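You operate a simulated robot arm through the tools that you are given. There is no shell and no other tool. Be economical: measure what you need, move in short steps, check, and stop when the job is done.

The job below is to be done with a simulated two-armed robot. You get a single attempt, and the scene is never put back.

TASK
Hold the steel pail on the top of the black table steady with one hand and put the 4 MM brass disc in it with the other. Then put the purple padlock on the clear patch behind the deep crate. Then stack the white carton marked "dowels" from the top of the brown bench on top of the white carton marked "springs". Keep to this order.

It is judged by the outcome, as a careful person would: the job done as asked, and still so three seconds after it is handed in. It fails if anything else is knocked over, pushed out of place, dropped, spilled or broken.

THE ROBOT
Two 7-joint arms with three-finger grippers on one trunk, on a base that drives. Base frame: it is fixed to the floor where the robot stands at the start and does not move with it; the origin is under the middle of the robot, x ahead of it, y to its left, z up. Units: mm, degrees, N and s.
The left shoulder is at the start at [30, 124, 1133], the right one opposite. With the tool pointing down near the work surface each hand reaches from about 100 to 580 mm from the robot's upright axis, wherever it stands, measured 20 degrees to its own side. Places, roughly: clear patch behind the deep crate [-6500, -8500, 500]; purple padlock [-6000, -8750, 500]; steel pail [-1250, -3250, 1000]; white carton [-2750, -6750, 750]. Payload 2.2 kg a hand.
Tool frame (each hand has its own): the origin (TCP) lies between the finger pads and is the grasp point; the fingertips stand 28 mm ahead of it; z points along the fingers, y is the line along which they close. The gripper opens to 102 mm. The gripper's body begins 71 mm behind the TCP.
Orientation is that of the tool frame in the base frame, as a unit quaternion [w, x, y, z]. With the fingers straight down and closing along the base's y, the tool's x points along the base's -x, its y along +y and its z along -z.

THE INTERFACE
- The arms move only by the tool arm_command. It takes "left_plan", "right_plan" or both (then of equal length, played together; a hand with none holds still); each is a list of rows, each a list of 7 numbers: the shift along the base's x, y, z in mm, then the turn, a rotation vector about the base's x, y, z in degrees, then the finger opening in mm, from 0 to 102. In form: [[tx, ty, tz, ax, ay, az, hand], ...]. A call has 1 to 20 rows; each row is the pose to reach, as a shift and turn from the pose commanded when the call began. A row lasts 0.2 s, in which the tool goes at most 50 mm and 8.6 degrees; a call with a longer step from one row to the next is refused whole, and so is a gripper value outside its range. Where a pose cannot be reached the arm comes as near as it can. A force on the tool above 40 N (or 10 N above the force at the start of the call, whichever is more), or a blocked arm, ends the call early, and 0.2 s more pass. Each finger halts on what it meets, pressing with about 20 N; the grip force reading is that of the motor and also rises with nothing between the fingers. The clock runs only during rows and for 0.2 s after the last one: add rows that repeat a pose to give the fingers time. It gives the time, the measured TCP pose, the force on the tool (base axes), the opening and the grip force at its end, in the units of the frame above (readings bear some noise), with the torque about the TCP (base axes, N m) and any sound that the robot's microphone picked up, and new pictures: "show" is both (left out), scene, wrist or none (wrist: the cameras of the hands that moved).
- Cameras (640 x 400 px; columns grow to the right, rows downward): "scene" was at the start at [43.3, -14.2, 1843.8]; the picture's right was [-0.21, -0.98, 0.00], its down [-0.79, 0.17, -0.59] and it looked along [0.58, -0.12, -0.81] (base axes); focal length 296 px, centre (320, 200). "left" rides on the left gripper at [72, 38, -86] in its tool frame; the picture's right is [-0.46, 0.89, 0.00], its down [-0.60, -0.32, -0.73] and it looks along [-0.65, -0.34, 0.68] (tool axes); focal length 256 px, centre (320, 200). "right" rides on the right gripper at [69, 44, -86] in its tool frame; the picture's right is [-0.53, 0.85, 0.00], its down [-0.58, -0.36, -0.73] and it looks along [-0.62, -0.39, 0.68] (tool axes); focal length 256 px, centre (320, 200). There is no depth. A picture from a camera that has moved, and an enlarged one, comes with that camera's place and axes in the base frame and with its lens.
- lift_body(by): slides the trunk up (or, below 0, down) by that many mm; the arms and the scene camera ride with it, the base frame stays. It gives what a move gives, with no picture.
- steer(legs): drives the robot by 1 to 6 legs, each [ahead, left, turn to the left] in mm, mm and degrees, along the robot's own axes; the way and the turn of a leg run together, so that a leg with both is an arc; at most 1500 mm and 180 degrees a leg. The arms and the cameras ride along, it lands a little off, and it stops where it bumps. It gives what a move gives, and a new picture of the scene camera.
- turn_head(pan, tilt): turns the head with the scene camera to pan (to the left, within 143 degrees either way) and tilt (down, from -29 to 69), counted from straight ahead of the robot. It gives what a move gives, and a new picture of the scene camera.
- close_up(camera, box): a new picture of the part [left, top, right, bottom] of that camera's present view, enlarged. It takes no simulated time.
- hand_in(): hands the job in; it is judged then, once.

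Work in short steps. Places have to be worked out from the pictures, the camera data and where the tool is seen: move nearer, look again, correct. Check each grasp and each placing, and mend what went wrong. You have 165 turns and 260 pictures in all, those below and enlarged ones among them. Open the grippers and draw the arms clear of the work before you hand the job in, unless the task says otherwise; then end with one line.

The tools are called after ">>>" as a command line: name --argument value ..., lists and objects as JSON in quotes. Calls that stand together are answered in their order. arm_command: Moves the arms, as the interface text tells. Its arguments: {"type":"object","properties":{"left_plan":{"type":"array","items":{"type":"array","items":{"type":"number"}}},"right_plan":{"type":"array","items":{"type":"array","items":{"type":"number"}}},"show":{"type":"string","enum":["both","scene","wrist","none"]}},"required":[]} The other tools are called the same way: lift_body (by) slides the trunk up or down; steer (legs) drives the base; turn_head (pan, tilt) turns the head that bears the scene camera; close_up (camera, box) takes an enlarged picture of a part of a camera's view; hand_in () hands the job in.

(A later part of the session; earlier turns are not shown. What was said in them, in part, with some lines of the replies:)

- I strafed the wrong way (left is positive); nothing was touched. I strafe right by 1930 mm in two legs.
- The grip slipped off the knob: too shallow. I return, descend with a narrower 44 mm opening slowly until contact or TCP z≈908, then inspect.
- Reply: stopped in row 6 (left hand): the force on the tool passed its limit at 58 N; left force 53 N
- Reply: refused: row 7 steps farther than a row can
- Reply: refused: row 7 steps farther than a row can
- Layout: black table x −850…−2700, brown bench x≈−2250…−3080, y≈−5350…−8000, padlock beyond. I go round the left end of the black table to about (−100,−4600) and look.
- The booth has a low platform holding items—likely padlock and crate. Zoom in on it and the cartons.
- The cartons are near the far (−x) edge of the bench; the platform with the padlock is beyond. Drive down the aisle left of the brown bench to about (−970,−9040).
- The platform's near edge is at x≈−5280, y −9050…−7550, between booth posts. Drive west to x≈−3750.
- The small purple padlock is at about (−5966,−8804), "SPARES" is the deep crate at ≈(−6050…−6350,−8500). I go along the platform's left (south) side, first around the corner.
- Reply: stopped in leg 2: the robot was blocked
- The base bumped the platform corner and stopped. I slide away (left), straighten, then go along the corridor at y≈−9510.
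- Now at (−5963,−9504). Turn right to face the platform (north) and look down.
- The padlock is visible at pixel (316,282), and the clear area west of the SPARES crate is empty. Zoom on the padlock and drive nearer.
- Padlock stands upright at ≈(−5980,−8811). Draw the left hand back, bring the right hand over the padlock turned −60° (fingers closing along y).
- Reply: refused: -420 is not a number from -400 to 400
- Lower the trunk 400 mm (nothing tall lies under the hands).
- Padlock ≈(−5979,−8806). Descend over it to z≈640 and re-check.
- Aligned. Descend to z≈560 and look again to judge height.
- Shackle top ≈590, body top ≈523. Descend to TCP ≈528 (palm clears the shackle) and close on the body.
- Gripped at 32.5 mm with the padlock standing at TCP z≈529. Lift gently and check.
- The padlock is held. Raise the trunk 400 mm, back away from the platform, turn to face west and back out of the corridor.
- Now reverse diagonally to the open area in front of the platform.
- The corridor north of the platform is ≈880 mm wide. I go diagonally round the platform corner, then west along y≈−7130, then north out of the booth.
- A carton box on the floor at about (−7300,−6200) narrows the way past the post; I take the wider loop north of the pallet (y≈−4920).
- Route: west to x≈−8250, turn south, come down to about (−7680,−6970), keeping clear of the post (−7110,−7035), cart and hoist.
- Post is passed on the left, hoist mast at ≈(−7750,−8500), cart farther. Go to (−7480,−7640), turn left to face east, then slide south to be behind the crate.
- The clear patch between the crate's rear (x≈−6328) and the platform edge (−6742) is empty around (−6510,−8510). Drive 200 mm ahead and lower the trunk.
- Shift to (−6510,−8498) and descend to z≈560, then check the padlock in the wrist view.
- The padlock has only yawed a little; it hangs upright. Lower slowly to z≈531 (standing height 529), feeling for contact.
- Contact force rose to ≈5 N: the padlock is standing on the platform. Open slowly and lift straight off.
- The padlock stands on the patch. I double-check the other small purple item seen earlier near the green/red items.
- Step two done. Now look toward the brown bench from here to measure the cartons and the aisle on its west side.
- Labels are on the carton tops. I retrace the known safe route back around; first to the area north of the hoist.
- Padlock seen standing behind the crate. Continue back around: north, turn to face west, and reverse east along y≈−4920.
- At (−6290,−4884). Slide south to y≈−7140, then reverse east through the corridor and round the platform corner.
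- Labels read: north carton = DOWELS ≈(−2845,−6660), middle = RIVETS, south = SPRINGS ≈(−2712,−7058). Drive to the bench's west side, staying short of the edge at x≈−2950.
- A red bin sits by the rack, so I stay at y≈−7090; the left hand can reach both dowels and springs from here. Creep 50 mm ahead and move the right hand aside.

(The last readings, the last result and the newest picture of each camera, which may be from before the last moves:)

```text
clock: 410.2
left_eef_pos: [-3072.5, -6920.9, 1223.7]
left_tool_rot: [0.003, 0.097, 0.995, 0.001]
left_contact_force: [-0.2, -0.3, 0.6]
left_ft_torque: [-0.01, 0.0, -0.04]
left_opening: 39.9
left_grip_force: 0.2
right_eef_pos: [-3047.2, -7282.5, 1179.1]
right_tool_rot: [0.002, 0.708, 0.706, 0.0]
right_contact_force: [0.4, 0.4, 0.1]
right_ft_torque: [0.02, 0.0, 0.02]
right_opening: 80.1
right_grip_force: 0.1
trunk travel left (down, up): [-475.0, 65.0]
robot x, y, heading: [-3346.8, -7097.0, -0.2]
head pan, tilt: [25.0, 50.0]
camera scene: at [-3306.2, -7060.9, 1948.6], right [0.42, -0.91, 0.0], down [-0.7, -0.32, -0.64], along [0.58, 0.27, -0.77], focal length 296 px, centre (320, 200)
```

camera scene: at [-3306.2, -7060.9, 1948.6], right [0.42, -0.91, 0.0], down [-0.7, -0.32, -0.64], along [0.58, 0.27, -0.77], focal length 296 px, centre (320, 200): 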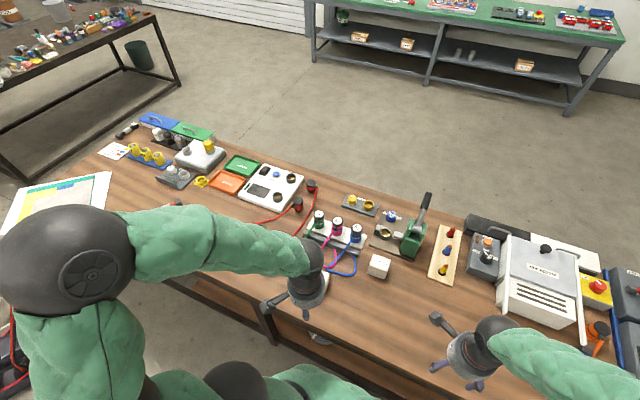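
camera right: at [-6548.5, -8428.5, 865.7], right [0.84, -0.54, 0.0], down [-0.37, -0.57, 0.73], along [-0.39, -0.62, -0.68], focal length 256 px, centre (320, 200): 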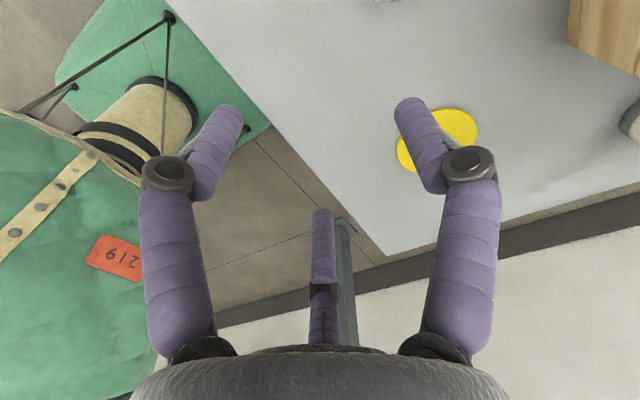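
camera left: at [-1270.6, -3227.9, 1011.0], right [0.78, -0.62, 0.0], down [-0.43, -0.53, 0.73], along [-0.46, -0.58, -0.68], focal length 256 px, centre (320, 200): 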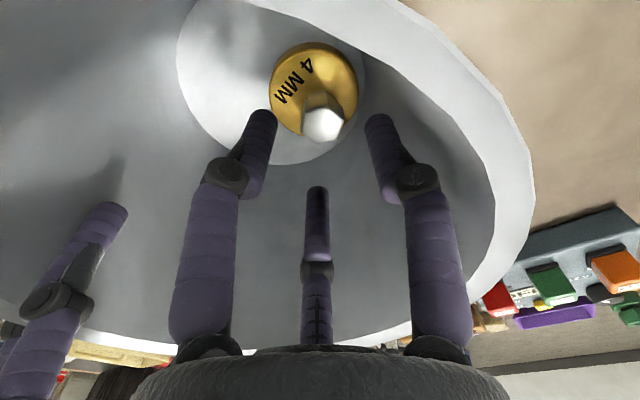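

Move the left hand over the dowels carton estimate (−2845,−6660) at z≈1100.

>>> arm_command --left_plan '[[30, 35, 0, 0, 0, 0, 102], [60, 70, 0, 0, 0, 0, 102], [90, 105, 0, 0, 0, 0, 102], [120, 140, 0, 0, 0, 0, 102], [150, 175, 0, 0, 0, 0, 102], [180, 205, 0, 0, 0, 0, 102], [208, 230, -20, 0, 0, 0, 102], [208, 230, -65, 0, 0, 0, 102], [208, 230, -110, 0, 0, 0, 102]]' --show "both"

```text
clock: 412.2
left_eef_pos: [-2863.4, -6690.0, 1114.5]
left_tool_rot: [0.004, 0.097, 0.995, 0.001]
left_contact_force: [-0.2, 0.0, 0.2]
left_ft_torque: [-0.03, 0.02, -0.02]
left_opening: 101.8
left_grip_force: 0.2
right_eef_pos: [-3045.0, -7281.7, 1179.4]
right_tool_rot: [0.002, 0.708, 0.707, -0.001]
right_contact_force: [-0.1, 0.1, -0.1]
right_ft_torque: [0.0, 0.02, 0.0]
right_opening: 79.9
right_grip_force: 0.1
trunk travel left (down, up): [-475.0, 65.0]
robot x, y, heading: [-3347.1, -7095.3, -0.2]
head pan, tilt: [25.0, 50.0]
camera scene: at [-3304.6, -7060.0, 1948.5], right [0.42, -0.91, 0.0], down [-0.7, -0.32, -0.64], along [0.58, 0.27, -0.77], focal length 296 px, centre (320, 200)
camera left: at [-2927.8, -6639.5, 1199.6], right [0.63, 0.78, 0.01], down [0.53, -0.43, 0.73], along [0.57, -0.46, -0.68], focal length 256 px, centre (320, 200)
```

scene: 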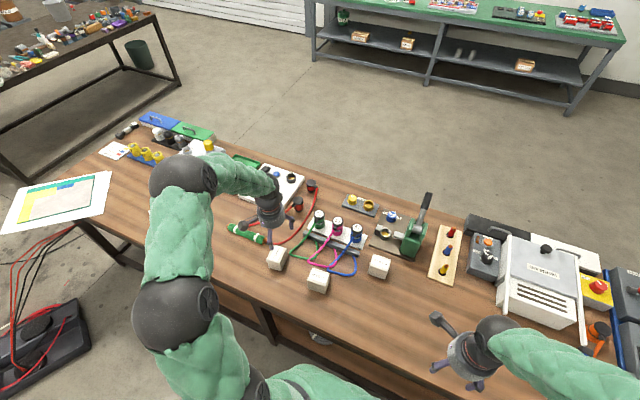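
left: 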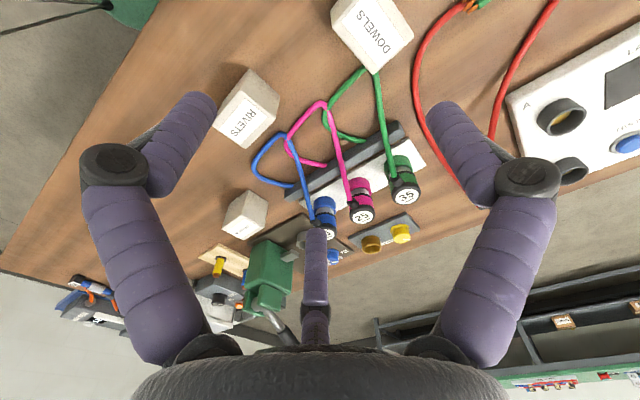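

Dowels top ≈(−2830,−6645), z≈876, ~65 mm, yaw about +5°. Move above it, rotate +13°, descend to z≈1000.

>>> arm_command --left_plan '[[17, 22, 0, 0, 0, 6, 102], [33, 45, -20, 0, 0, 13, 102], [33, 45, -60, 0, 0, 13, 102], [33, 45, -100, 0, 0, 13, 102], [33, 45, -114, 0, 0, 13, 102]]' --show "both"

>>> close_up --camera "scene" --box '[220, 180, 340, 300]'

```text
clock: 413.4
left_eef_pos: [-2832.1, -6645.1, 1001.7]
left_tool_rot: [0.002, -0.016, 1.0, 0.001]
left_contact_force: [0.8, 0.0, 0.4]
left_ft_torque: [0.05, 0.03, -0.03]
left_opening: 101.9
left_grip_force: 0.1
right_eef_pos: [-3047.2, -7283.6, 1179.2]
right_tool_rot: [0.002, 0.709, 0.706, 0.0]
right_contact_force: [0.1, -0.5, 0.6]
right_ft_torque: [0.01, -0.03, 0.0]
right_opening: 80.0
right_grip_force: 0.1
trunk travel left (down, up): [-475.0, 65.0]
robot x, y, heading: [-3345.6, -7096.9, -0.2]
head pan, tilt: [25.0, 50.0]
camera scene: at [-3306.9, -7061.4, 1948.6], right [0.42, -0.91, 0.0], down [-0.7, -0.32, -0.64], along [0.58, 0.27, -0.77], focal length 296 px, centre (320, 200)
camera left: at [-2906.7, -6610.7, 1087.0], right [0.44, 0.9, 0.01], down [0.61, -0.3, 0.73], along [0.66, -0.32, -0.68], focal length 256 px, centre (320, 200)
```

scene: 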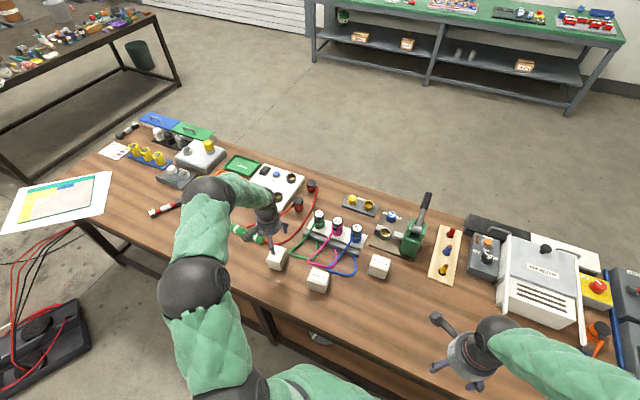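
left: 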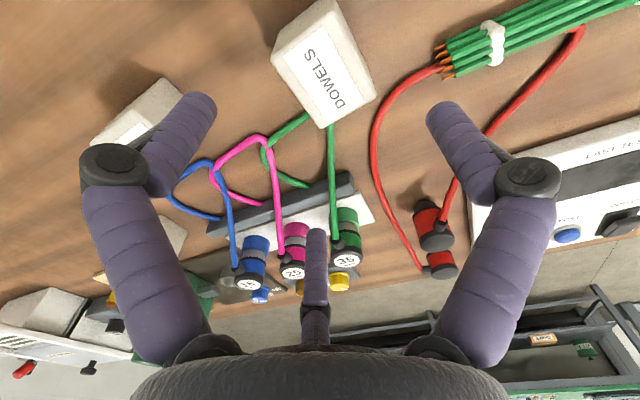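

```text
3.33 times, centred on (280, 240) of scene
camera zoom: at [-3306.9, -7061.4, 1948.6], right [0.42, -0.91, 0.0], down [-0.7, -0.32, -0.64], along [0.58, 0.27, -0.77], focal length 987 px, centre (453, 67)
```

zoom: 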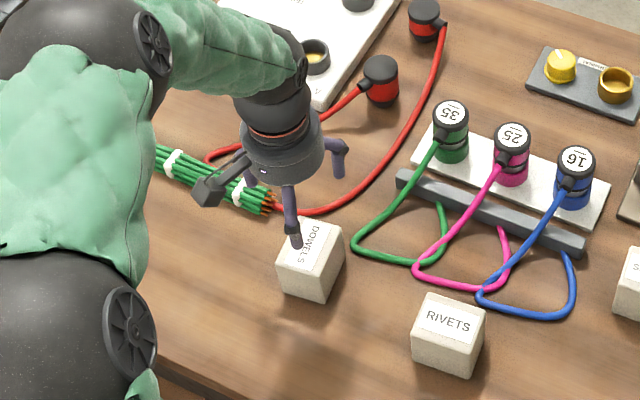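

Carton centre ≈(−2830,−6643), yaw ≈7°. Rotate +5°, centre, and descend to TCP z≈855 with the hand fully open.

>>> arm_command --left_plan '[[2, 2, -30, 0, 0, 5, 102], [2, 2, -65, 0, 0, 5, 102], [2, 2, -100, 0, 0, 5, 102], [2, 2, -100, 0, 0, 5, 102]]' --show "wrist"

>>> close_up --camera "scene" --box '[230, 210, 320, 300]'

```text
clock: 414.4
left_eef_pos: [-2830.0, -6643.8, 901.4]
left_tool_rot: [0.003, -0.061, 0.998, 0.002]
left_contact_force: [0.4, 0.2, -0.2]
left_ft_torque: [0.02, 0.0, 0.02]
left_opening: 101.8
left_grip_force: 0.3
right_eef_pos: [-3048.3, -7283.8, 1179.0]
right_tool_rot: [0.001, 0.708, 0.706, 0.0]
right_contact_force: [0.3, 0.0, -0.3]
right_ft_torque: [-0.01, 0.0, -0.03]
right_opening: 80.0
right_grip_force: 0.1
trunk travel left (down, up): [-475.0, 65.0]
robot x, y, heading: [-3347.2, -7096.8, -0.3]
head pan, tilt: [25.0, 50.0]
camera left: at [-2906.9, -6615.8, 987.1], right [0.36, 0.93, 0.01], down [0.63, -0.25, 0.73], along [0.69, -0.26, -0.68], focal length 256 px, centre (320, 200)
```

left: 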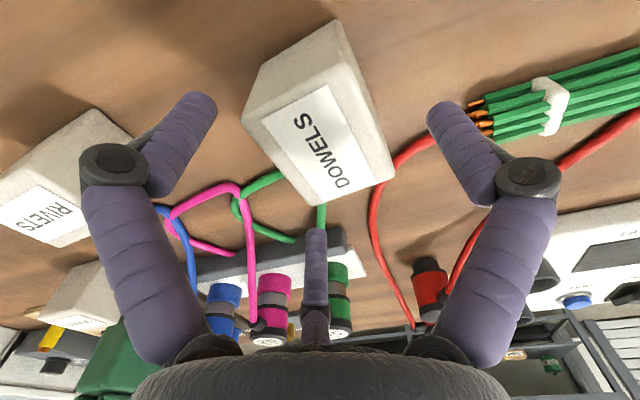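

```text
4.44 times, centred on (275, 255) of scene
camera zoom: at [-3307.1, -7061.6, 1948.7], right [0.42, -0.91, 0.0], down [-0.7, -0.32, -0.64], along [0.58, 0.27, -0.77], focal length 1316 px, centre (520, -44)
```

zoom: 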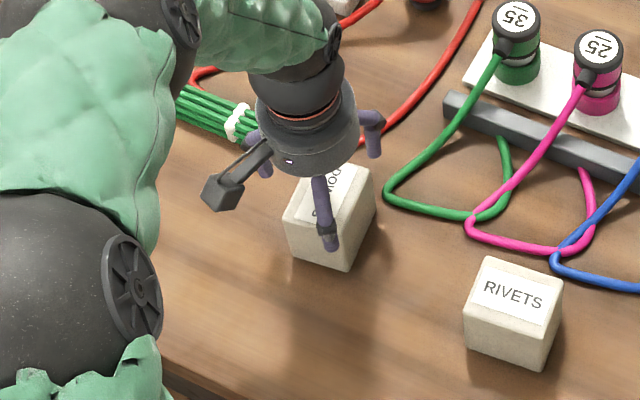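

Box about 68 × 53 mm, centred within 2 mm. Descend to z≈850 and close.

>>> arm_command --left_plan '[[1, 1, -25, 0, 0, 0, 102], [1, 1, -50, 0, 0, 0, 102], [1, 1, -50, 0, 0, 0, 80], [1, 1, -50, 0, 0, 0, 60], [1, 1, -50, 0, 0, 0, 40], [1, 1, -50, 0, 0, 0, 30], [1, 1, -50, 0, 0, 0, 30]]' --show "wrist"

>>> close_up --camera "scene" --box '[230, 210, 320, 300]'

```text
clock: 416.0
left_eef_pos: [-2828.1, -6643.4, 852.3]
left_tool_rot: [0.002, -0.06, 0.998, 0.002]
left_contact_force: [0.5, 1.3, 0.8]
left_ft_torque: [-0.01, -0.05, -0.01]
left_opening: 87.7
left_grip_force: 19.4
right_eef_pos: [-3047.4, -7283.3, 1178.0]
right_tool_rot: [0.001, 0.709, 0.705, 0.0]
right_contact_force: [-0.1, 0.8, 0.6]
right_ft_torque: [-0.05, -0.01, -0.02]
right_opening: 79.9
right_grip_force: 0.0
trunk travel left (down, up): [-475.0, 65.0]
robot x, y, heading: [-3347.2, -7096.0, -0.2]
head pan, tilt: [25.0, 50.0]
camera left: at [-2905.5, -6614.3, 936.5], right [0.36, 0.93, 0.01], down [0.63, -0.25, 0.73], along [0.69, -0.26, -0.68], focal length 256 px, centre (320, 200)
```

left: 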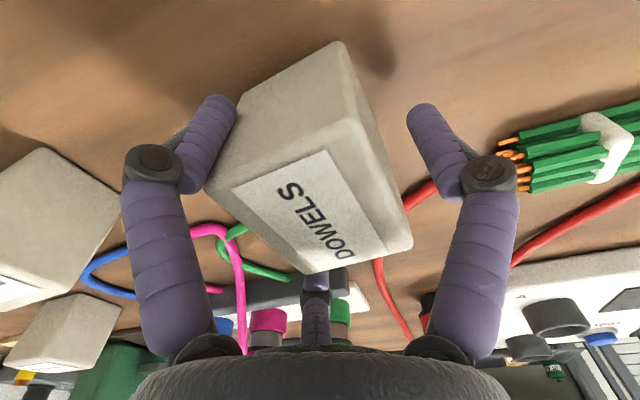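

```text
4.44 times, centred on (275, 255) of scene
camera zoom: at [-3306.5, -7061.2, 1948.6], right [0.42, -0.91, 0.0], down [-0.7, -0.32, -0.64], along [0.58, 0.27, -0.77], focal length 1316 px, centre (520, -44)
```

zoom: 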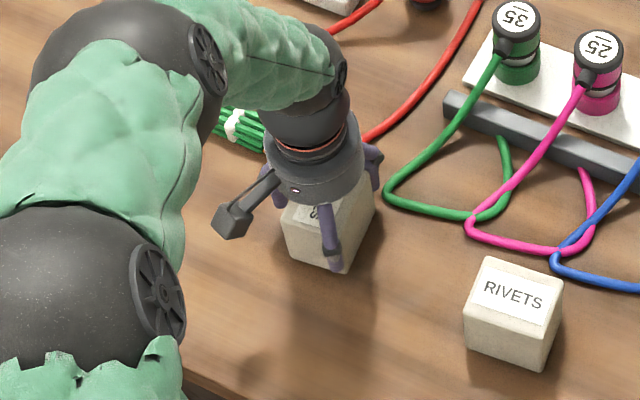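

The three fingers stop at 87.7 mm on the long sides, with the +y finger not touching. Turning the hand 90° (single finger along the long axis) gives a proper three‑point hold; open, lift, and rotate +88°.

>>> arm_command --left_plan '[[0, 0, 0, 0, 0, 0, 102], [0, 0, 0, 0, 0, 0, 102], [0, 0, 40, 0, 0, 0, 102], [0, 0, 80, 0, 0, 0, 102], [0, 0, 80, 0, 0, 8, 102], [0, 0, 80, 0, 0, 16, 102], [0, 0, 80, 0, 0, 24, 102], [0, 0, 80, 0, 0, 32, 102], [0, 0, 80, 0, 0, 40, 102], [0, 0, 80, 0, 0, 48, 102], [0, 0, 80, 0, 0, 56, 102], [0, 0, 80, 0, 0, 64, 102], [0, 0, 80, 0, 0, 72, 102], [0, 0, 80, 0, 0, 80, 102], [0, 0, 80, 0, 0, 88, 102], [0, 0, 80, 0, 0, 88, 102]]' --show "both"

>>> close_up --camera "scene" --box '[230, 210, 320, 300]'

```text
clock: 419.4
left_eef_pos: [-2829.0, -6642.7, 932.1]
left_tool_rot: [-0.001, 0.737, -0.676, -0.002]
left_contact_force: [-0.4, 0.1, 0.3]
left_ft_torque: [-0.02, 0.04, -0.01]
left_opening: 102.0
left_grip_force: 0.0
right_eef_pos: [-3046.4, -7282.6, 1179.1]
right_tool_rot: [0.002, 0.709, 0.705, -0.001]
right_contact_force: [0.0, -0.1, 0.1]
right_ft_torque: [0.01, 0.0, 0.0]
right_opening: 80.0
right_grip_force: 0.1
trunk travel left (down, up): [-475.0, 65.0]
robot x, y, heading: [-3345.0, -7097.3, -0.3]
head pan, tilt: [25.0, 50.0]
camera scene: at [-3306.5, -7061.1, 1948.6], right [0.42, -0.91, 0.0], down [-0.7, -0.32, -0.64], along [0.58, 0.27, -0.77], focal length 296 px, centre (320, 200)
camera left: at [-2860.3, -6718.9, 1016.5], right [-0.92, 0.39, 0.01], down [0.27, 0.63, 0.73], along [0.28, 0.68, -0.68], focal length 256 px, centre (320, 200)
```

scene: 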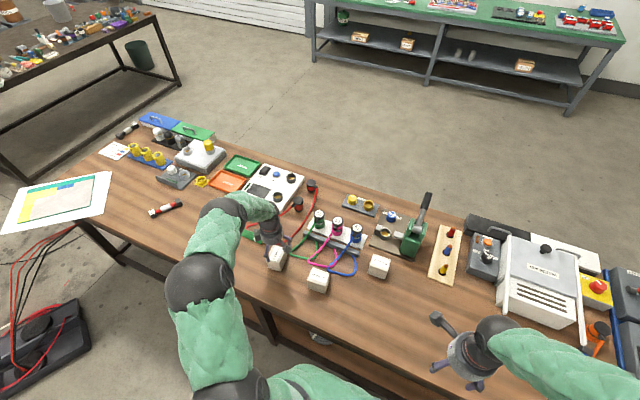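
left: 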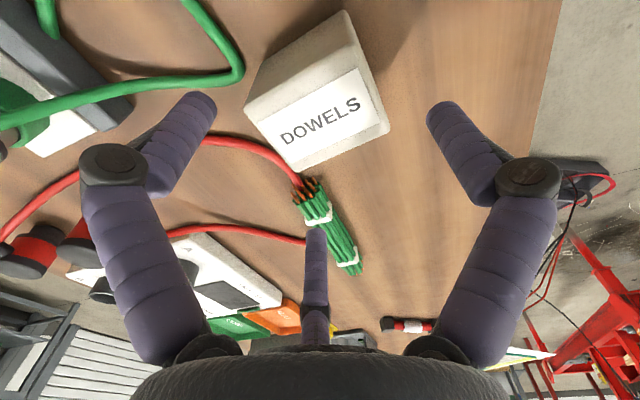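

```text
4.44 times, centred on (275, 255) of scene
camera zoom: at [-3306.5, -7061.1, 1948.6], right [0.42, -0.91, 0.0], down [-0.7, -0.32, -0.64], along [0.58, 0.27, -0.77], focal length 1316 px, centre (520, -44)
```

zoom: 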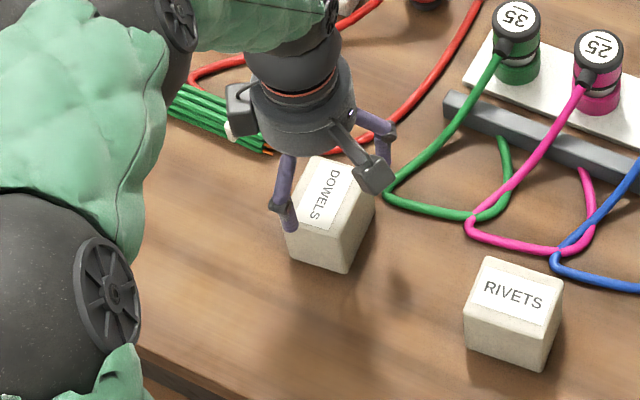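

Hand now has the single finger on the −x side. Shift −3 mm in x, descend to z≈851, close.

>>> arm_command --left_plan '[[-3, 0, -30, 0, 0, 0, 102], [-3, 0, -60, 0, 0, 0, 102], [-3, 0, -81, 0, 0, 0, 102], [-3, 0, -81, 0, 0, 0, 85], [-3, 0, -81, 0, 0, 0, 65], [-3, 0, -81, 0, 0, 0, 50], [-3, 0, -81, 0, 0, 0, 40], [-3, 0, -81, 0, 0, 0, 40]]' --show "wrist"

>>> close_up --camera "scene" --box '[230, 210, 320, 300]'

```text
clock: 421.2
left_eef_pos: [-2831.9, -6643.4, 851.1]
left_tool_rot: [-0.002, 0.737, -0.676, -0.004]
left_contact_force: [0.9, 0.7, 1.6]
left_ft_torque: [0.05, -0.06, -0.05]
left_opening: 70.5
left_grip_force: 19.3
right_eef_pos: [-3046.5, -7283.0, 1179.0]
right_tool_rot: [0.003, 0.709, 0.705, 0.0]
right_contact_force: [0.3, 0.0, -0.1]
right_ft_torque: [0.02, 0.0, 0.0]
right_opening: 80.0
right_grip_force: 0.2
trunk travel left (down, up): [-475.0, 65.0]
robot x, y, heading: [-3346.6, -7095.4, -0.5]
head pan, tilt: [25.0, 50.0]
camera left: at [-2863.0, -6719.1, 935.7], right [-0.92, 0.39, 0.0], down [0.27, 0.62, 0.73], along [0.28, 0.68, -0.68], focal length 256 px, centre (320, 200)
```

left: 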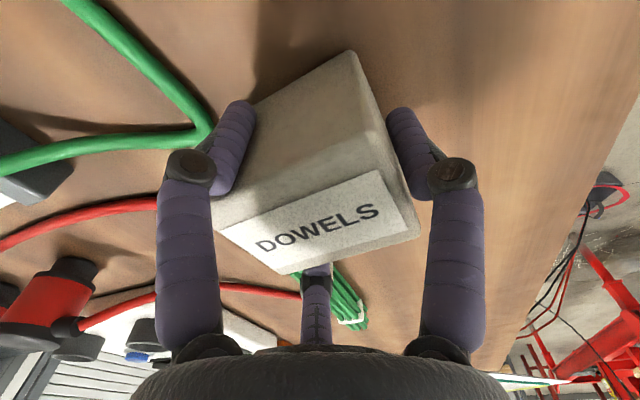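

```text
4.44 times, centred on (275, 255) of scene
camera zoom: at [-3306.5, -7061.0, 1948.6], right [0.42, -0.91, 0.0], down [-0.7, -0.32, -0.64], along [0.58, 0.27, -0.77], focal length 1316 px, centre (520, -44)
```

zoom: 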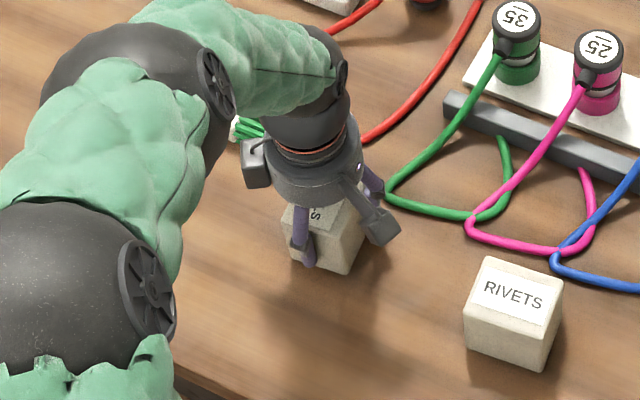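

Closed at 70.5 mm with force. Lift a little slowly and check that the carton follows.

>>> arm_command --left_plan '[[0, 0, 3, 0, 0, 0, 30], [0, 0, 7, 0, 0, 0, 30], [0, 0, 12, 0, 0, 0, 30], [0, 0, 18, 0, 0, 0, 30], [0, 0, 25, 0, 0, 0, 30], [0, 0, 25, 0, 0, 0, 30]]' --show "wrist"

>>> close_up --camera "scene" --box '[230, 210, 320, 300]'

```text
clock: 422.6
left_eef_pos: [-2830.3, -6642.8, 875.8]
left_tool_rot: [0.0, 0.736, -0.676, -0.003]
left_contact_force: [0.1, 0.1, -2.5]
left_ft_torque: [0.0, 0.03, 0.0]
left_opening: 70.5
left_grip_force: 19.8
right_eef_pos: [-3047.3, -7283.3, 1179.7]
right_tool_rot: [0.002, 0.709, 0.705, -0.001]
right_contact_force: [-0.4, 0.0, -0.6]
right_ft_torque: [0.01, 0.0, 0.01]
right_opening: 79.7
right_grip_force: 0.1
trunk travel left (down, up): [-475.0, 65.0]
robot x, y, heading: [-3345.1, -7094.3, -0.1]
head pan, tilt: [25.0, 50.0]
camera left: at [-2863.2, -6719.2, 960.3], right [-0.92, 0.39, 0.01], down [0.27, 0.62, 0.73], along [0.28, 0.68, -0.68], focal length 256 px, centre (320, 200)
```

left: 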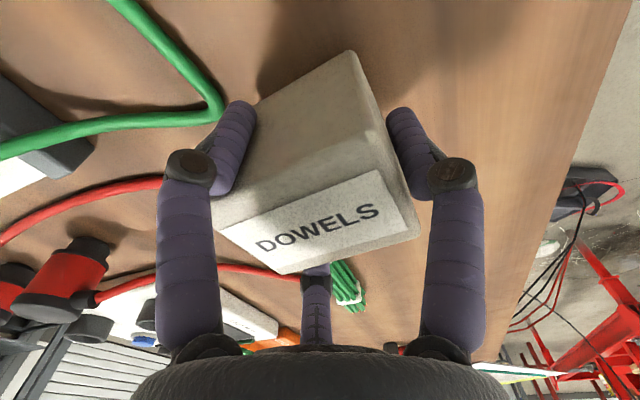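

```text
4.44 times, centred on (275, 255) of scene
camera zoom: at [-3306.1, -7060.8, 1948.6], right [0.42, -0.91, 0.0], down [-0.7, -0.32, -0.64], along [0.58, 0.27, -0.77], focal length 1316 px, centre (520, -44)
```

zoom: 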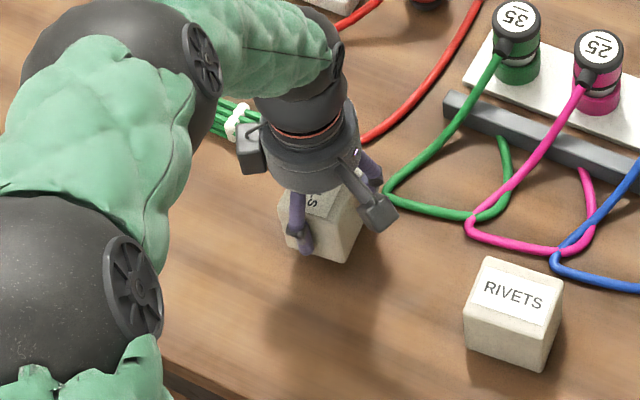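

The carton is securely lifted and level. Raise to z≈1040 and carry it south toward the springs carton, stopping short to view.

>>> arm_command --left_plan '[[0, 0, 45, 0, 0, 0, 30], [0, 0, 90, 0, 0, 0, 30], [0, 0, 135, 0, 0, 0, 30], [0, 0, 165, 0, 0, 0, 30], [10, -38, 165, 0, 0, 0, 30], [22, -80, 165, 0, 0, 0, 30], [35, -122, 165, 0, 0, 0, 30], [48, -164, 165, 0, 0, 0, 30], [61, -206, 165, 0, 0, 0, 30], [74, -248, 165, 0, 0, 0, 30], [87, -290, 165, 0, 0, 0, 30], [100, -332, 165, 0, 0, 0, 30], [110, -365, 165, 0, 0, 0, 30], [116, -390, 165, 0, 0, 0, 30]]' --show "both"

>>> close_up --camera "scene" --box '[330, 180, 450, 300]'

```text
clock: 425.6
left_eef_pos: [-2714.0, -7032.9, 1040.5]
left_tool_rot: [-0.001, 0.736, -0.677, -0.003]
left_contact_force: [-0.2, -0.6, -1.8]
left_ft_torque: [0.01, 0.02, -0.01]
left_opening: 70.6
left_grip_force: 20.4
right_eef_pos: [-3046.7, -7283.9, 1179.7]
right_tool_rot: [0.003, 0.708, 0.707, -0.001]
right_contact_force: [-0.2, 0.7, -0.5]
right_ft_torque: [-0.01, 0.01, -0.04]
right_opening: 80.1
right_grip_force: 0.1
trunk travel left (down, up): [-475.0, 65.0]
robot x, y, heading: [-3350.5, -7093.9, -0.1]
head pan, tilt: [25.0, 50.0]
camera scene: at [-3306.0, -7062.3, 1948.6], right [0.42, -0.91, 0.0], down [-0.7, -0.32, -0.64], along [0.58, 0.27, -0.77], focal length 296 px, centre (320, 200)
camera left: at [-2746.3, -7109.5, 1125.9], right [-0.92, 0.39, 0.01], down [0.27, 0.62, 0.73], along [0.28, 0.68, -0.68], focal length 256 px, centre (320, 200)
```

scene: 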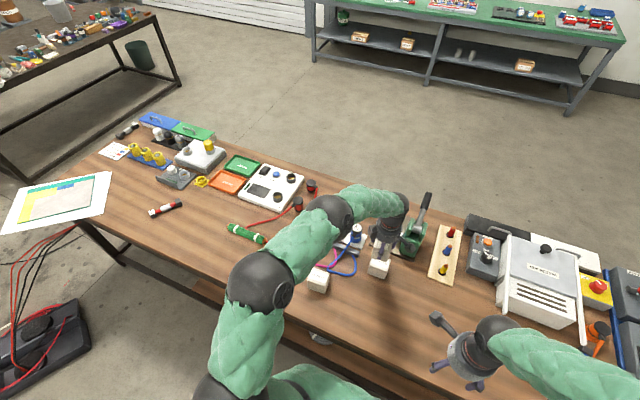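
left: 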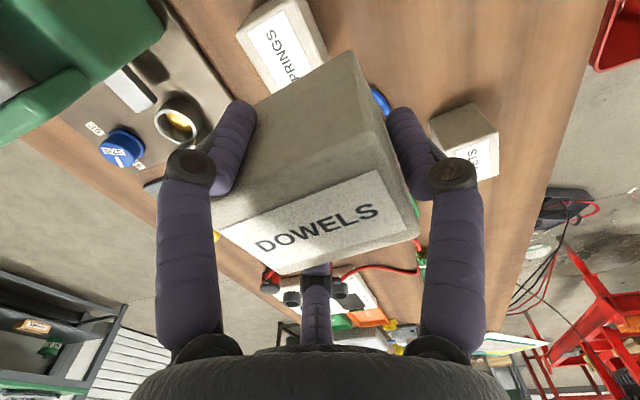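

```text
3.33 times, centred on (390, 240) of scene
camera zoom: at [-3306.0, -7062.3, 1948.6], right [0.42, -0.91, 0.0], down [-0.7, -0.32, -0.64], along [0.58, 0.27, -0.77], focal length 987 px, centre (87, 67)
```

zoom: 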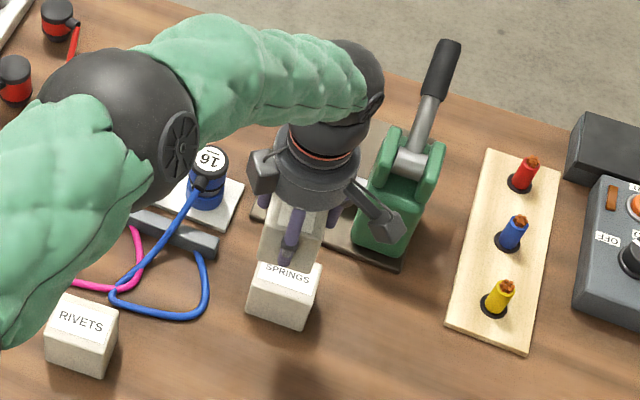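

The held carton hides the target. Move 130 mm back north to view SPRINGS cleanly from both cameras.

>>> arm_command --left_plan '[[-30, 40, 0, 0, 0, 0, 30], [-60, 80, 0, 0, 0, 0, 30], [-80, 120, 0, 0, 0, 0, 30], [-90, 160, 0, 0, 0, 0, 30]]' --show "wrist"

>>> close_up --camera "scene" --box '[345, 235, 415, 295]'

>>> close_up --camera "left" --box '[200, 0, 400, 125]'

```text
clock: 426.6
left_eef_pos: [-2805.5, -6871.3, 1039.9]
left_tool_rot: [-0.001, 0.736, -0.677, -0.003]
left_contact_force: [-0.3, 0.5, -2.5]
left_ft_torque: [-0.05, -0.02, 0.02]
left_opening: 70.6
left_grip_force: 20.0
right_eef_pos: [-3047.6, -7281.3, 1179.4]
right_tool_rot: [0.003, 0.709, 0.705, -0.001]
right_contact_force: [-0.5, 0.5, 0.0]
right_ft_torque: [-0.04, -0.01, -0.02]
right_opening: 80.0
right_grip_force: 0.0
trunk travel left (down, up): [-475.0, 65.0]
robot x, y, heading: [-3346.7, -7094.7, 0.2]
head pan, tilt: [25.0, 50.0]
camera left: at [-2837.5, -6947.2, 1125.7], right [-0.92, 0.39, 0.0], down [0.27, 0.63, 0.73], along [0.28, 0.68, -0.68], focal length 256 px, centre (320, 200)
```

left: 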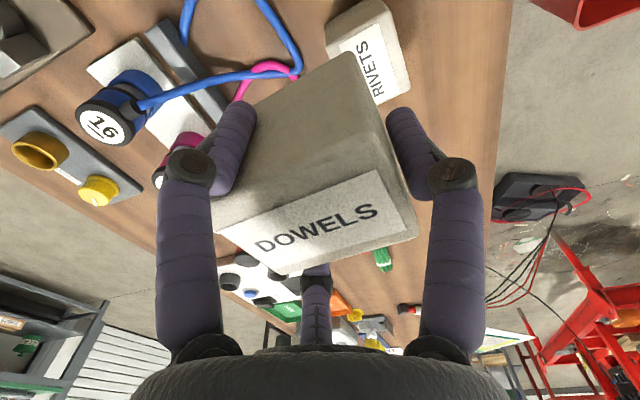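

```text
6.67 times, centred on (380, 265) of scene
camera zoom: at [-3306.9, -7059.1, 1948.6], right [0.42, -0.91, 0.0], down [-0.7, -0.32, -0.64], along [0.58, 0.27, -0.77], focal length 1974 px, centre (-80, -233)
```

zoom: 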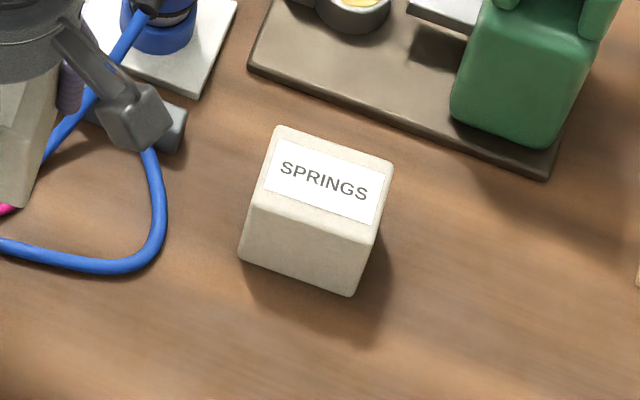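

```text
3.20 times, centred on (300, 62) of left
camera zoom: at [-2837.5, -6947.2, 1125.7], right [-0.92, 0.39, 0.0], down [0.27, 0.63, 0.73], along [0.28, 0.68, -0.68], focal length 819 px, centre (384, 640)
```

zoom: 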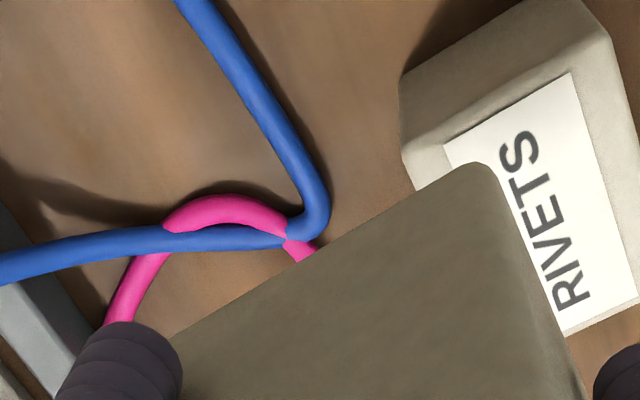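

SPRINGS top centre ≈(−2686,−7038), long axis at 98.5°; held carton's long axis is at ≈185° so I rotate −86° while moving over it at z≈1040.

>>> arm_command --left_plan '[[0, 0, 0, 0, 0, -8, 30], [0, 0, 0, 0, 0, -16, 30], [0, 0, 0, 0, 0, -24, 30], [10, -10, 0, 0, 0, -32, 30], [25, -30, 0, 0, 0, -40, 30], [40, -55, 0, 0, 0, -48, 30], [55, -80, 0, 0, 0, -56, 30], [72, -105, 0, 0, 0, -64, 30], [90, -130, 0, 0, 0, -72, 30], [105, -150, 0, 0, 0, -80, 30], [116, -166, 0, 0, 0, -86.3, 30], [116, -166, 0, 0, 0, -86.3, 30]]' --show "both"

>>> close_up --camera "scene" --box '[345, 205, 425, 295]'

```text
clock: 429.2
left_eef_pos: [-2689.2, -7038.6, 1040.9]
left_tool_rot: [0.002, -0.074, 0.997, 0.001]
left_contact_force: [0.0, 0.4, -2.3]
left_ft_torque: [0.0, -0.01, 0.0]
left_opening: 70.0
left_grip_force: 20.3
right_eef_pos: [-3047.0, -7283.3, 1179.1]
right_tool_rot: [0.002, 0.709, 0.706, 0.0]
right_contact_force: [1.2, -0.3, -0.6]
right_ft_torque: [-0.02, -0.01, -0.01]
right_opening: 80.3
right_grip_force: 0.0
trunk travel left (down, up): [-475.0, 65.0]
robot x, y, heading: [-3346.5, -7094.5, -0.4]
head pan, tilt: [25.0, 50.0]
camera scene: at [-3306.5, -7060.7, 1948.6], right [0.42, -0.91, 0.0], down [-0.7, -0.32, -0.64], along [0.58, 0.27, -0.77], focal length 296 px, centre (320, 200)
camera left: at [-2767.3, -7013.5, 1125.4], right [0.33, 0.94, 0.0], down [0.64, -0.23, 0.73], along [0.69, -0.24, -0.68], focal length 256 px, centre (320, 200)
```

scene: 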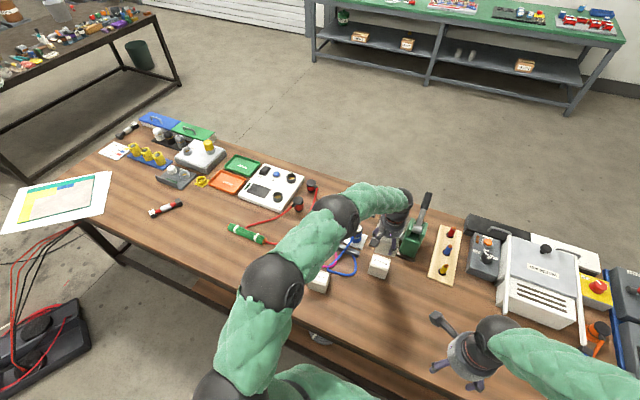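
left: 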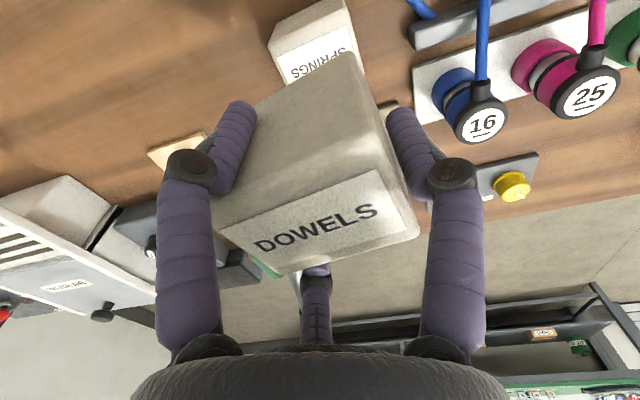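

```text
4.44 times, centred on (385, 250) of scene
camera zoom: at [-3306.5, -7060.7, 1948.6], right [0.42, -0.91, 0.0], down [-0.7, -0.32, -0.64], along [0.58, 0.27, -0.77], focal length 1316 px, centre (31, -22)
```

zoom: 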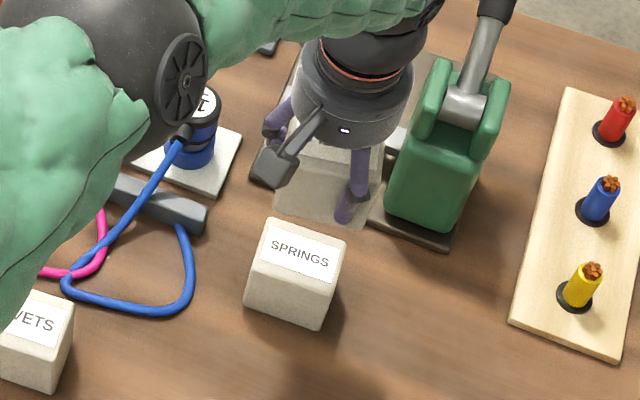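

Alignment looks right (springs centre under the axis). Lower to z≈942 and look.

>>> arm_command --left_plan '[[0, 0, -40, 0, 0, 0, 30], [0, 0, -75, 0, 0, 0, 30], [0, 0, -98, 0, 0, 0, 30], [0, 0, -98, 0, 0, 0, 30]]' --show "wrist"

>>> close_up --camera "scene" --box '[345, 215, 415, 295]'

```text
clock: 430.2
left_eef_pos: [-2690.1, -7040.0, 942.2]
left_tool_rot: [0.002, -0.074, 0.997, 0.0]
left_contact_force: [0.5, -0.2, -1.8]
left_ft_torque: [0.0, -0.03, 0.0]
left_opening: 70.6
left_grip_force: 20.2
right_eef_pos: [-3046.6, -7283.1, 1178.8]
right_tool_rot: [0.001, 0.709, 0.706, -0.001]
right_contact_force: [-0.2, -0.2, -0.4]
right_ft_torque: [-0.03, 0.02, 0.02]
right_opening: 79.9
right_grip_force: 0.0
trunk travel left (down, up): [-475.0, 65.0]
robot x, y, heading: [-3345.8, -7096.1, -0.3]
head pan, tilt: [25.0, 50.0]
camera left: at [-2767.1, -7012.7, 1027.1], right [0.33, 0.94, 0.0], down [0.64, -0.23, 0.73], along [0.69, -0.24, -0.68], focal length 256 px, centre (320, 200)
```

left: 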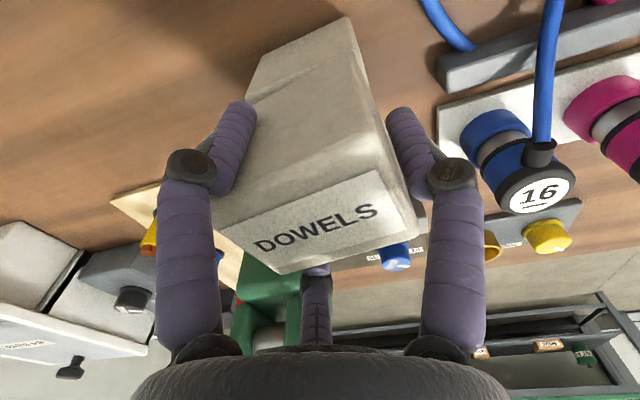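

```text
5.00 times, centred on (380, 255) of scene
camera zoom: at [-3306.4, -7061.0, 1948.6], right [0.42, -0.91, 0.0], down [-0.7, -0.32, -0.64], along [0.58, 0.27, -0.77], focal length 1480 px, centre (20, -75)
```

zoom: 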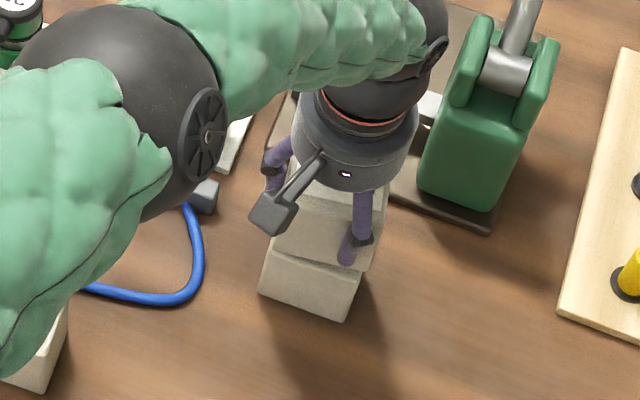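

>>> close_up --camera "left" --box '[210, 0, 410, 125]'

>>> close_up --camera "scene" --box '[360, 235, 410, 285]'

```text
3.20 times, centred on (310, 62) of left
camera zoom: at [-2767.1, -7012.7, 1027.1], right [0.33, 0.94, 0.0], down [0.64, -0.23, 0.73], along [0.69, -0.24, -0.68], focal length 819 px, centre (352, 640)
```

zoom: 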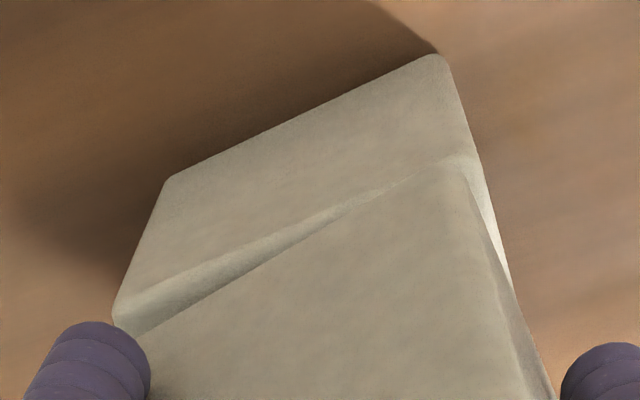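

```text
8.00 times, centred on (385, 260) of scene
camera zoom: at [-3306.4, -7061.0, 1948.6], right [0.42, -0.91, 0.0], down [-0.7, -0.32, -0.64], along [0.58, 0.27, -0.77], focal length 2368 px, centre (-200, -280)
```

zoom: 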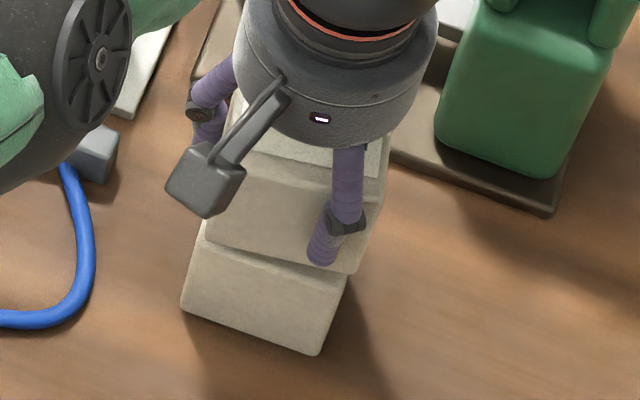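

Well aligned (few mm). Lower slowly in 3 mm rows, watching the contact force.

>>> arm_command --left_plan '[[0, 0, -3, 0, 0, 0, 30], [0, 0, -6, 0, 0, 0, 30], [0, 0, -9, 0, 0, 0, 30], [0, 0, -12, 0, 0, 0, 30], [0, 0, -12, 0, 0, 0, 30]]' --show "none"

```text
clock: 431.4
left_eef_pos: [-2689.4, -7039.7, 930.9]
left_tool_rot: [0.002, -0.075, 0.997, 0.002]
left_contact_force: [0.2, 0.0, -2.6]
left_ft_torque: [0.02, 0.0, 0.01]
left_opening: 70.4
left_grip_force: 19.9
right_eef_pos: [-3047.1, -7283.5, 1178.6]
right_tool_rot: [0.003, 0.709, 0.705, -0.001]
right_contact_force: [-0.7, 0.3, 1.3]
right_ft_torque: [0.02, -0.02, 0.01]
right_opening: 80.0
right_grip_force: 0.0
trunk travel left (down, up): [-475.0, 65.0]
robot x, y, heading: [-3346.8, -7094.8, -0.2]
head pan, tilt: [25.0, 50.0]
```

No contact yet at z 931; continue down.

>>> arm_command --left_plan '[[0, 0, -2, 0, 0, 0, 30], [0, 0, -4, 0, 0, 0, 30], [0, 0, -6, 0, 0, 0, 30], [0, 0, -8, 0, 0, 0, 30], [0, 0, -8, 0, 0, 0, 30]]' --show "wrist"

>>> close_up --camera "scene" --box '[360, 235, 410, 285]'

```text
clock: 432.6
left_eef_pos: [-2688.7, -7038.8, 924.8]
left_tool_rot: [0.006, -0.074, 0.997, 0.001]
left_contact_force: [-3.7, 0.3, 20.3]
left_ft_torque: [-0.3, 0.14, -0.02]
left_opening: 70.7
left_grip_force: 20.2
right_eef_pos: [-3049.9, -7282.6, 1179.6]
right_tool_rot: [0.003, 0.709, 0.705, 0.0]
right_contact_force: [0.1, 1.2, 0.5]
right_ft_torque: [-0.03, -0.01, -0.01]
right_opening: 80.2
right_grip_force: 0.0
trunk travel left (down, up): [-475.0, 65.0]
robot x, y, heading: [-3346.6, -7095.4, -0.1]
head pan, tilt: [25.0, 50.0]
camera left: at [-2767.4, -7013.0, 1010.1], right [0.33, 0.95, 0.01], down [0.64, -0.23, 0.74], along [0.7, -0.24, -0.68], focal length 256 px, centre (320, 200)
```

left: 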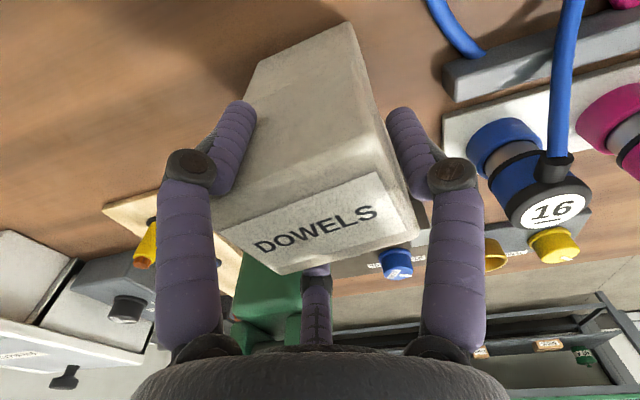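

```text
8.00 times, centred on (385, 260) of scene
camera zoom: at [-3309.6, -7061.4, 1948.9], right [0.42, -0.91, 0.0], down [-0.69, -0.32, -0.64], along [0.58, 0.27, -0.77], focal length 2368 px, centre (-200, -280)
```

zoom: 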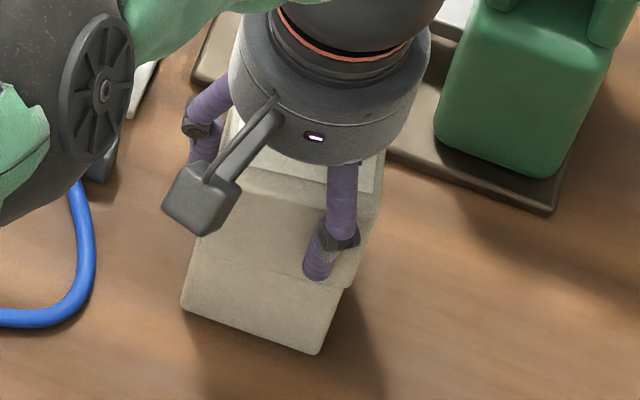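

Contact at 20 N; the stack is aligned. Relieve by 2 mm, then open slowly and check.

>>> arm_command --left_plan '[[0, 0, 1.5, 0, 0, 0, 30], [0, 0, 2, 0, 0, 0, 72], [0, 0, 2, 0, 0, 0, 80], [0, 0, 2, 0, 0, 0, 90], [0, 0, 2, 0, 0, 0, 102], [0, 0, 2, 0, 0, 0, 102]]' --show "wrist"

>>> close_up --camera "scene" --box '[360, 235, 410, 285]'

```text
clock: 434.0
left_eef_pos: [-2688.2, -7039.3, 924.1]
left_tool_rot: [0.002, -0.075, 0.997, 0.002]
left_contact_force: [0.3, 0.4, -0.3]
left_ft_torque: [-0.04, 0.01, 0.0]
left_opening: 101.9
left_grip_force: 0.0
right_eef_pos: [-3046.8, -7282.9, 1179.1]
right_tool_rot: [0.003, 0.708, 0.706, 0.0]
right_contact_force: [-0.1, 0.5, -0.6]
right_ft_torque: [0.03, 0.0, 0.01]
right_opening: 80.0
right_grip_force: 0.0
trunk travel left (down, up): [-475.0, 65.0]
robot x, y, heading: [-3347.4, -7095.0, -0.2]
head pan, tilt: [25.0, 50.0]
camera left: at [-2767.3, -7012.9, 1009.6], right [0.33, 0.94, 0.01], down [0.64, -0.23, 0.73], along [0.69, -0.24, -0.68], focal length 256 px, centre (320, 200)
```

left: 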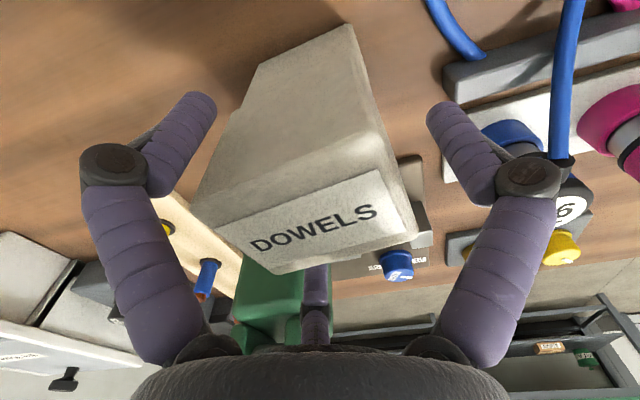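

```text
8.00 times, centred on (385, 260) of scene
camera zoom: at [-3306.1, -7061.3, 1948.6], right [0.42, -0.91, 0.0], down [-0.7, -0.32, -0.64], along [0.58, 0.27, -0.77], focal length 2368 px, centre (-200, -280)
```

zoom: 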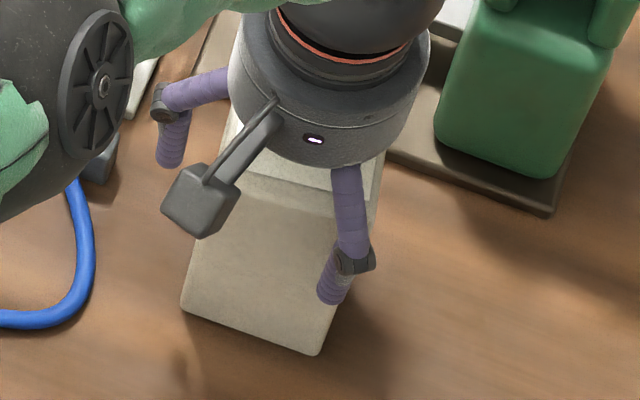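

Released and standing; middle finger seems clear. Lift straight up and retreat.

>>> arm_command --left_plan '[[0, 0, 15, 0, 0, 0, 102], [0, 0, 40, 0, 0, 0, 102], [0, 0, 80, 0, 0, 0, 102], [0, 0, 120, 0, 0, 0, 102], [0, 0, 165, 0, 0, 0, 102], [0, 0, 210, 0, 0, 0, 102], [0, 0, 255, 0, 0, 0, 102], [-40, 10, 270, 0, 0, 0, 102], [-85, 25, 270, 0, 0, 0, 102], [-130, 40, 270, 0, 0, 0, 102], [-175, 55, 270, 0, 0, 0, 102], [-220, 70, 270, 0, 0, 0, 102]]' --show "scene"

>>> close_up --camera "scene" --box '[330, 195, 450, 295]'

```text
clock: 436.6
left_eef_pos: [-2910.7, -6968.0, 1196.3]
left_tool_rot: [0.002, -0.075, 0.997, 0.001]
left_contact_force: [-0.4, 0.5, -0.4]
left_ft_torque: [0.01, -0.03, -0.02]
left_opening: 102.1
left_grip_force: 0.1
right_eef_pos: [-3048.3, -7282.3, 1180.6]
right_tool_rot: [0.003, 0.709, 0.705, -0.001]
right_contact_force: [-0.9, -0.6, -0.3]
right_ft_torque: [0.0, -0.03, -0.05]
right_opening: 80.0
right_grip_force: 0.0
trunk travel left (down, up): [-475.0, 65.0]
robot x, y, heading: [-3349.6, -7093.5, -0.2]
head pan, tilt: [25.0, 50.0]
camera scene: at [-3308.9, -7060.4, 1948.7], right [0.42, -0.91, 0.0], down [-0.69, -0.32, -0.64], along [0.58, 0.27, -0.77], focal length 296 px, centre (320, 200)
```

scene: 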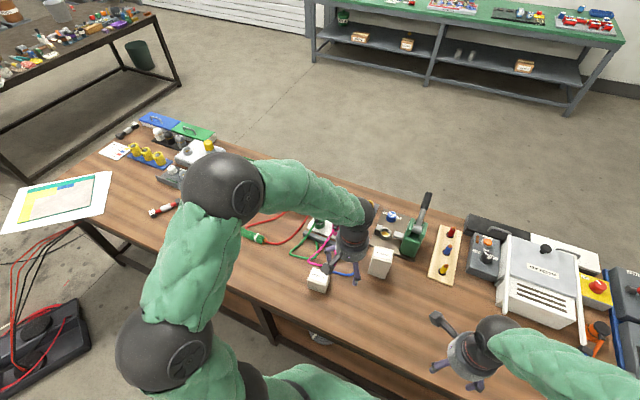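

```text
4.00 times, centred on (390, 245) of scene
camera zoom: at [-3308.9, -7060.4, 1948.7], right [0.42, -0.91, 0.0], down [-0.69, -0.32, -0.64], along [0.58, 0.27, -0.77], focal length 1184 px, centre (40, 20)
```

zoom: 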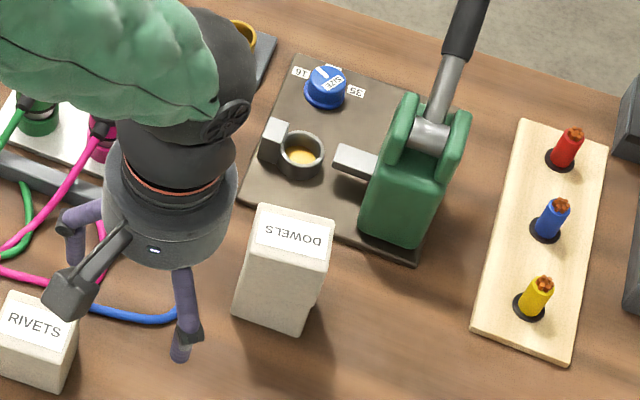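

DOWELS stands squarely on SPRINGS and nothing else moved. Back the robot off 250 mm so the arms are clear.

>>> steer --legs '[[-250, 0, 0]]'

>>> close_up --camera "scene" --box '[240, 150, 480, 300]'

```text
clock: 438.4
left_eef_pos: [-3157.4, -6968.0, 1196.3]
left_tool_rot: [0.002, -0.074, 0.997, 0.002]
left_contact_force: [-0.6, -0.1, -0.4]
left_ft_torque: [0.0, 0.05, 0.0]
left_opening: 101.9
left_grip_force: 0.0
right_eef_pos: [-3293.4, -7282.6, 1178.6]
right_tool_rot: [0.002, 0.71, 0.704, -0.001]
right_contact_force: [0.4, 0.3, 0.0]
right_ft_torque: [0.04, 0.0, -0.01]
right_opening: 79.7
right_grip_force: 0.1
trunk travel left (down, up): [-475.0, 65.0]
robot x, y, heading: [-3595.5, -7095.9, -0.6]
head pan, tilt: [25.0, 50.0]
camera scene: at [-3553.3, -7060.2, 1948.6], right [0.42, -0.91, 0.0], down [-0.7, -0.32, -0.64], along [0.58, 0.27, -0.77], focal length 296 px, centre (320, 200)
```

scene: 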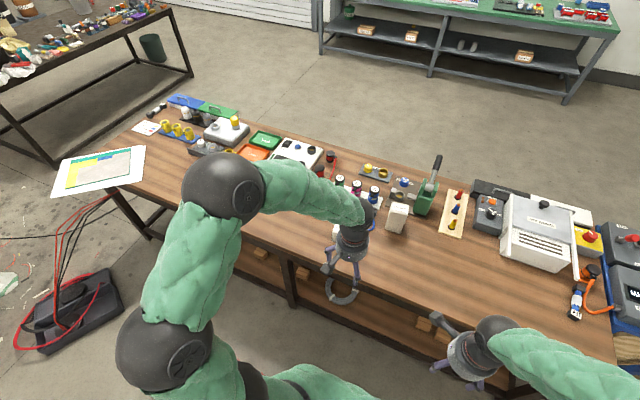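

```text
2.67 times, centred on (360, 225) of scene
camera zoom: at [-3553.3, -7060.2, 1948.6], right [0.42, -0.91, 0.0], down [-0.7, -0.32, -0.64], along [0.58, 0.27, -0.77], focal length 789 px, centre (213, 133)
```

zoom: 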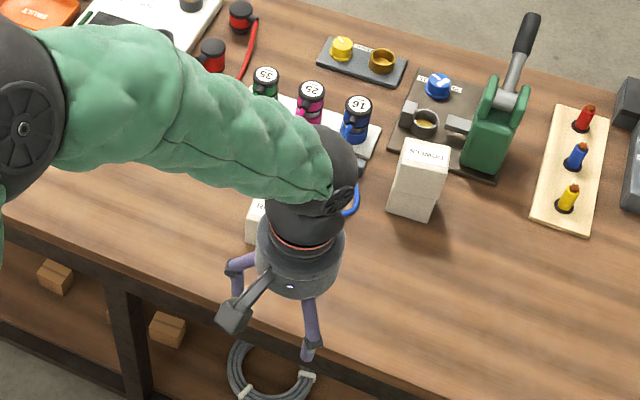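

All three steps are done, the hands are open and clear, and the stack is steady. Handing in.

>>> hand_in

```text
The job is handed in.
```

I did all three steps in order and handed the job in: the 4 MM brass disc is in the pail, which the other hand held by the rim. The purple padlock stands on the clear patch behind the SPARES crate, which I took as the deep crate, and the "dowels" carton is stacked on "springs". On the way to the padlock, the robot's base bumped a corner of the crate platform and stopped; I saw nothing there moved or knocked over.
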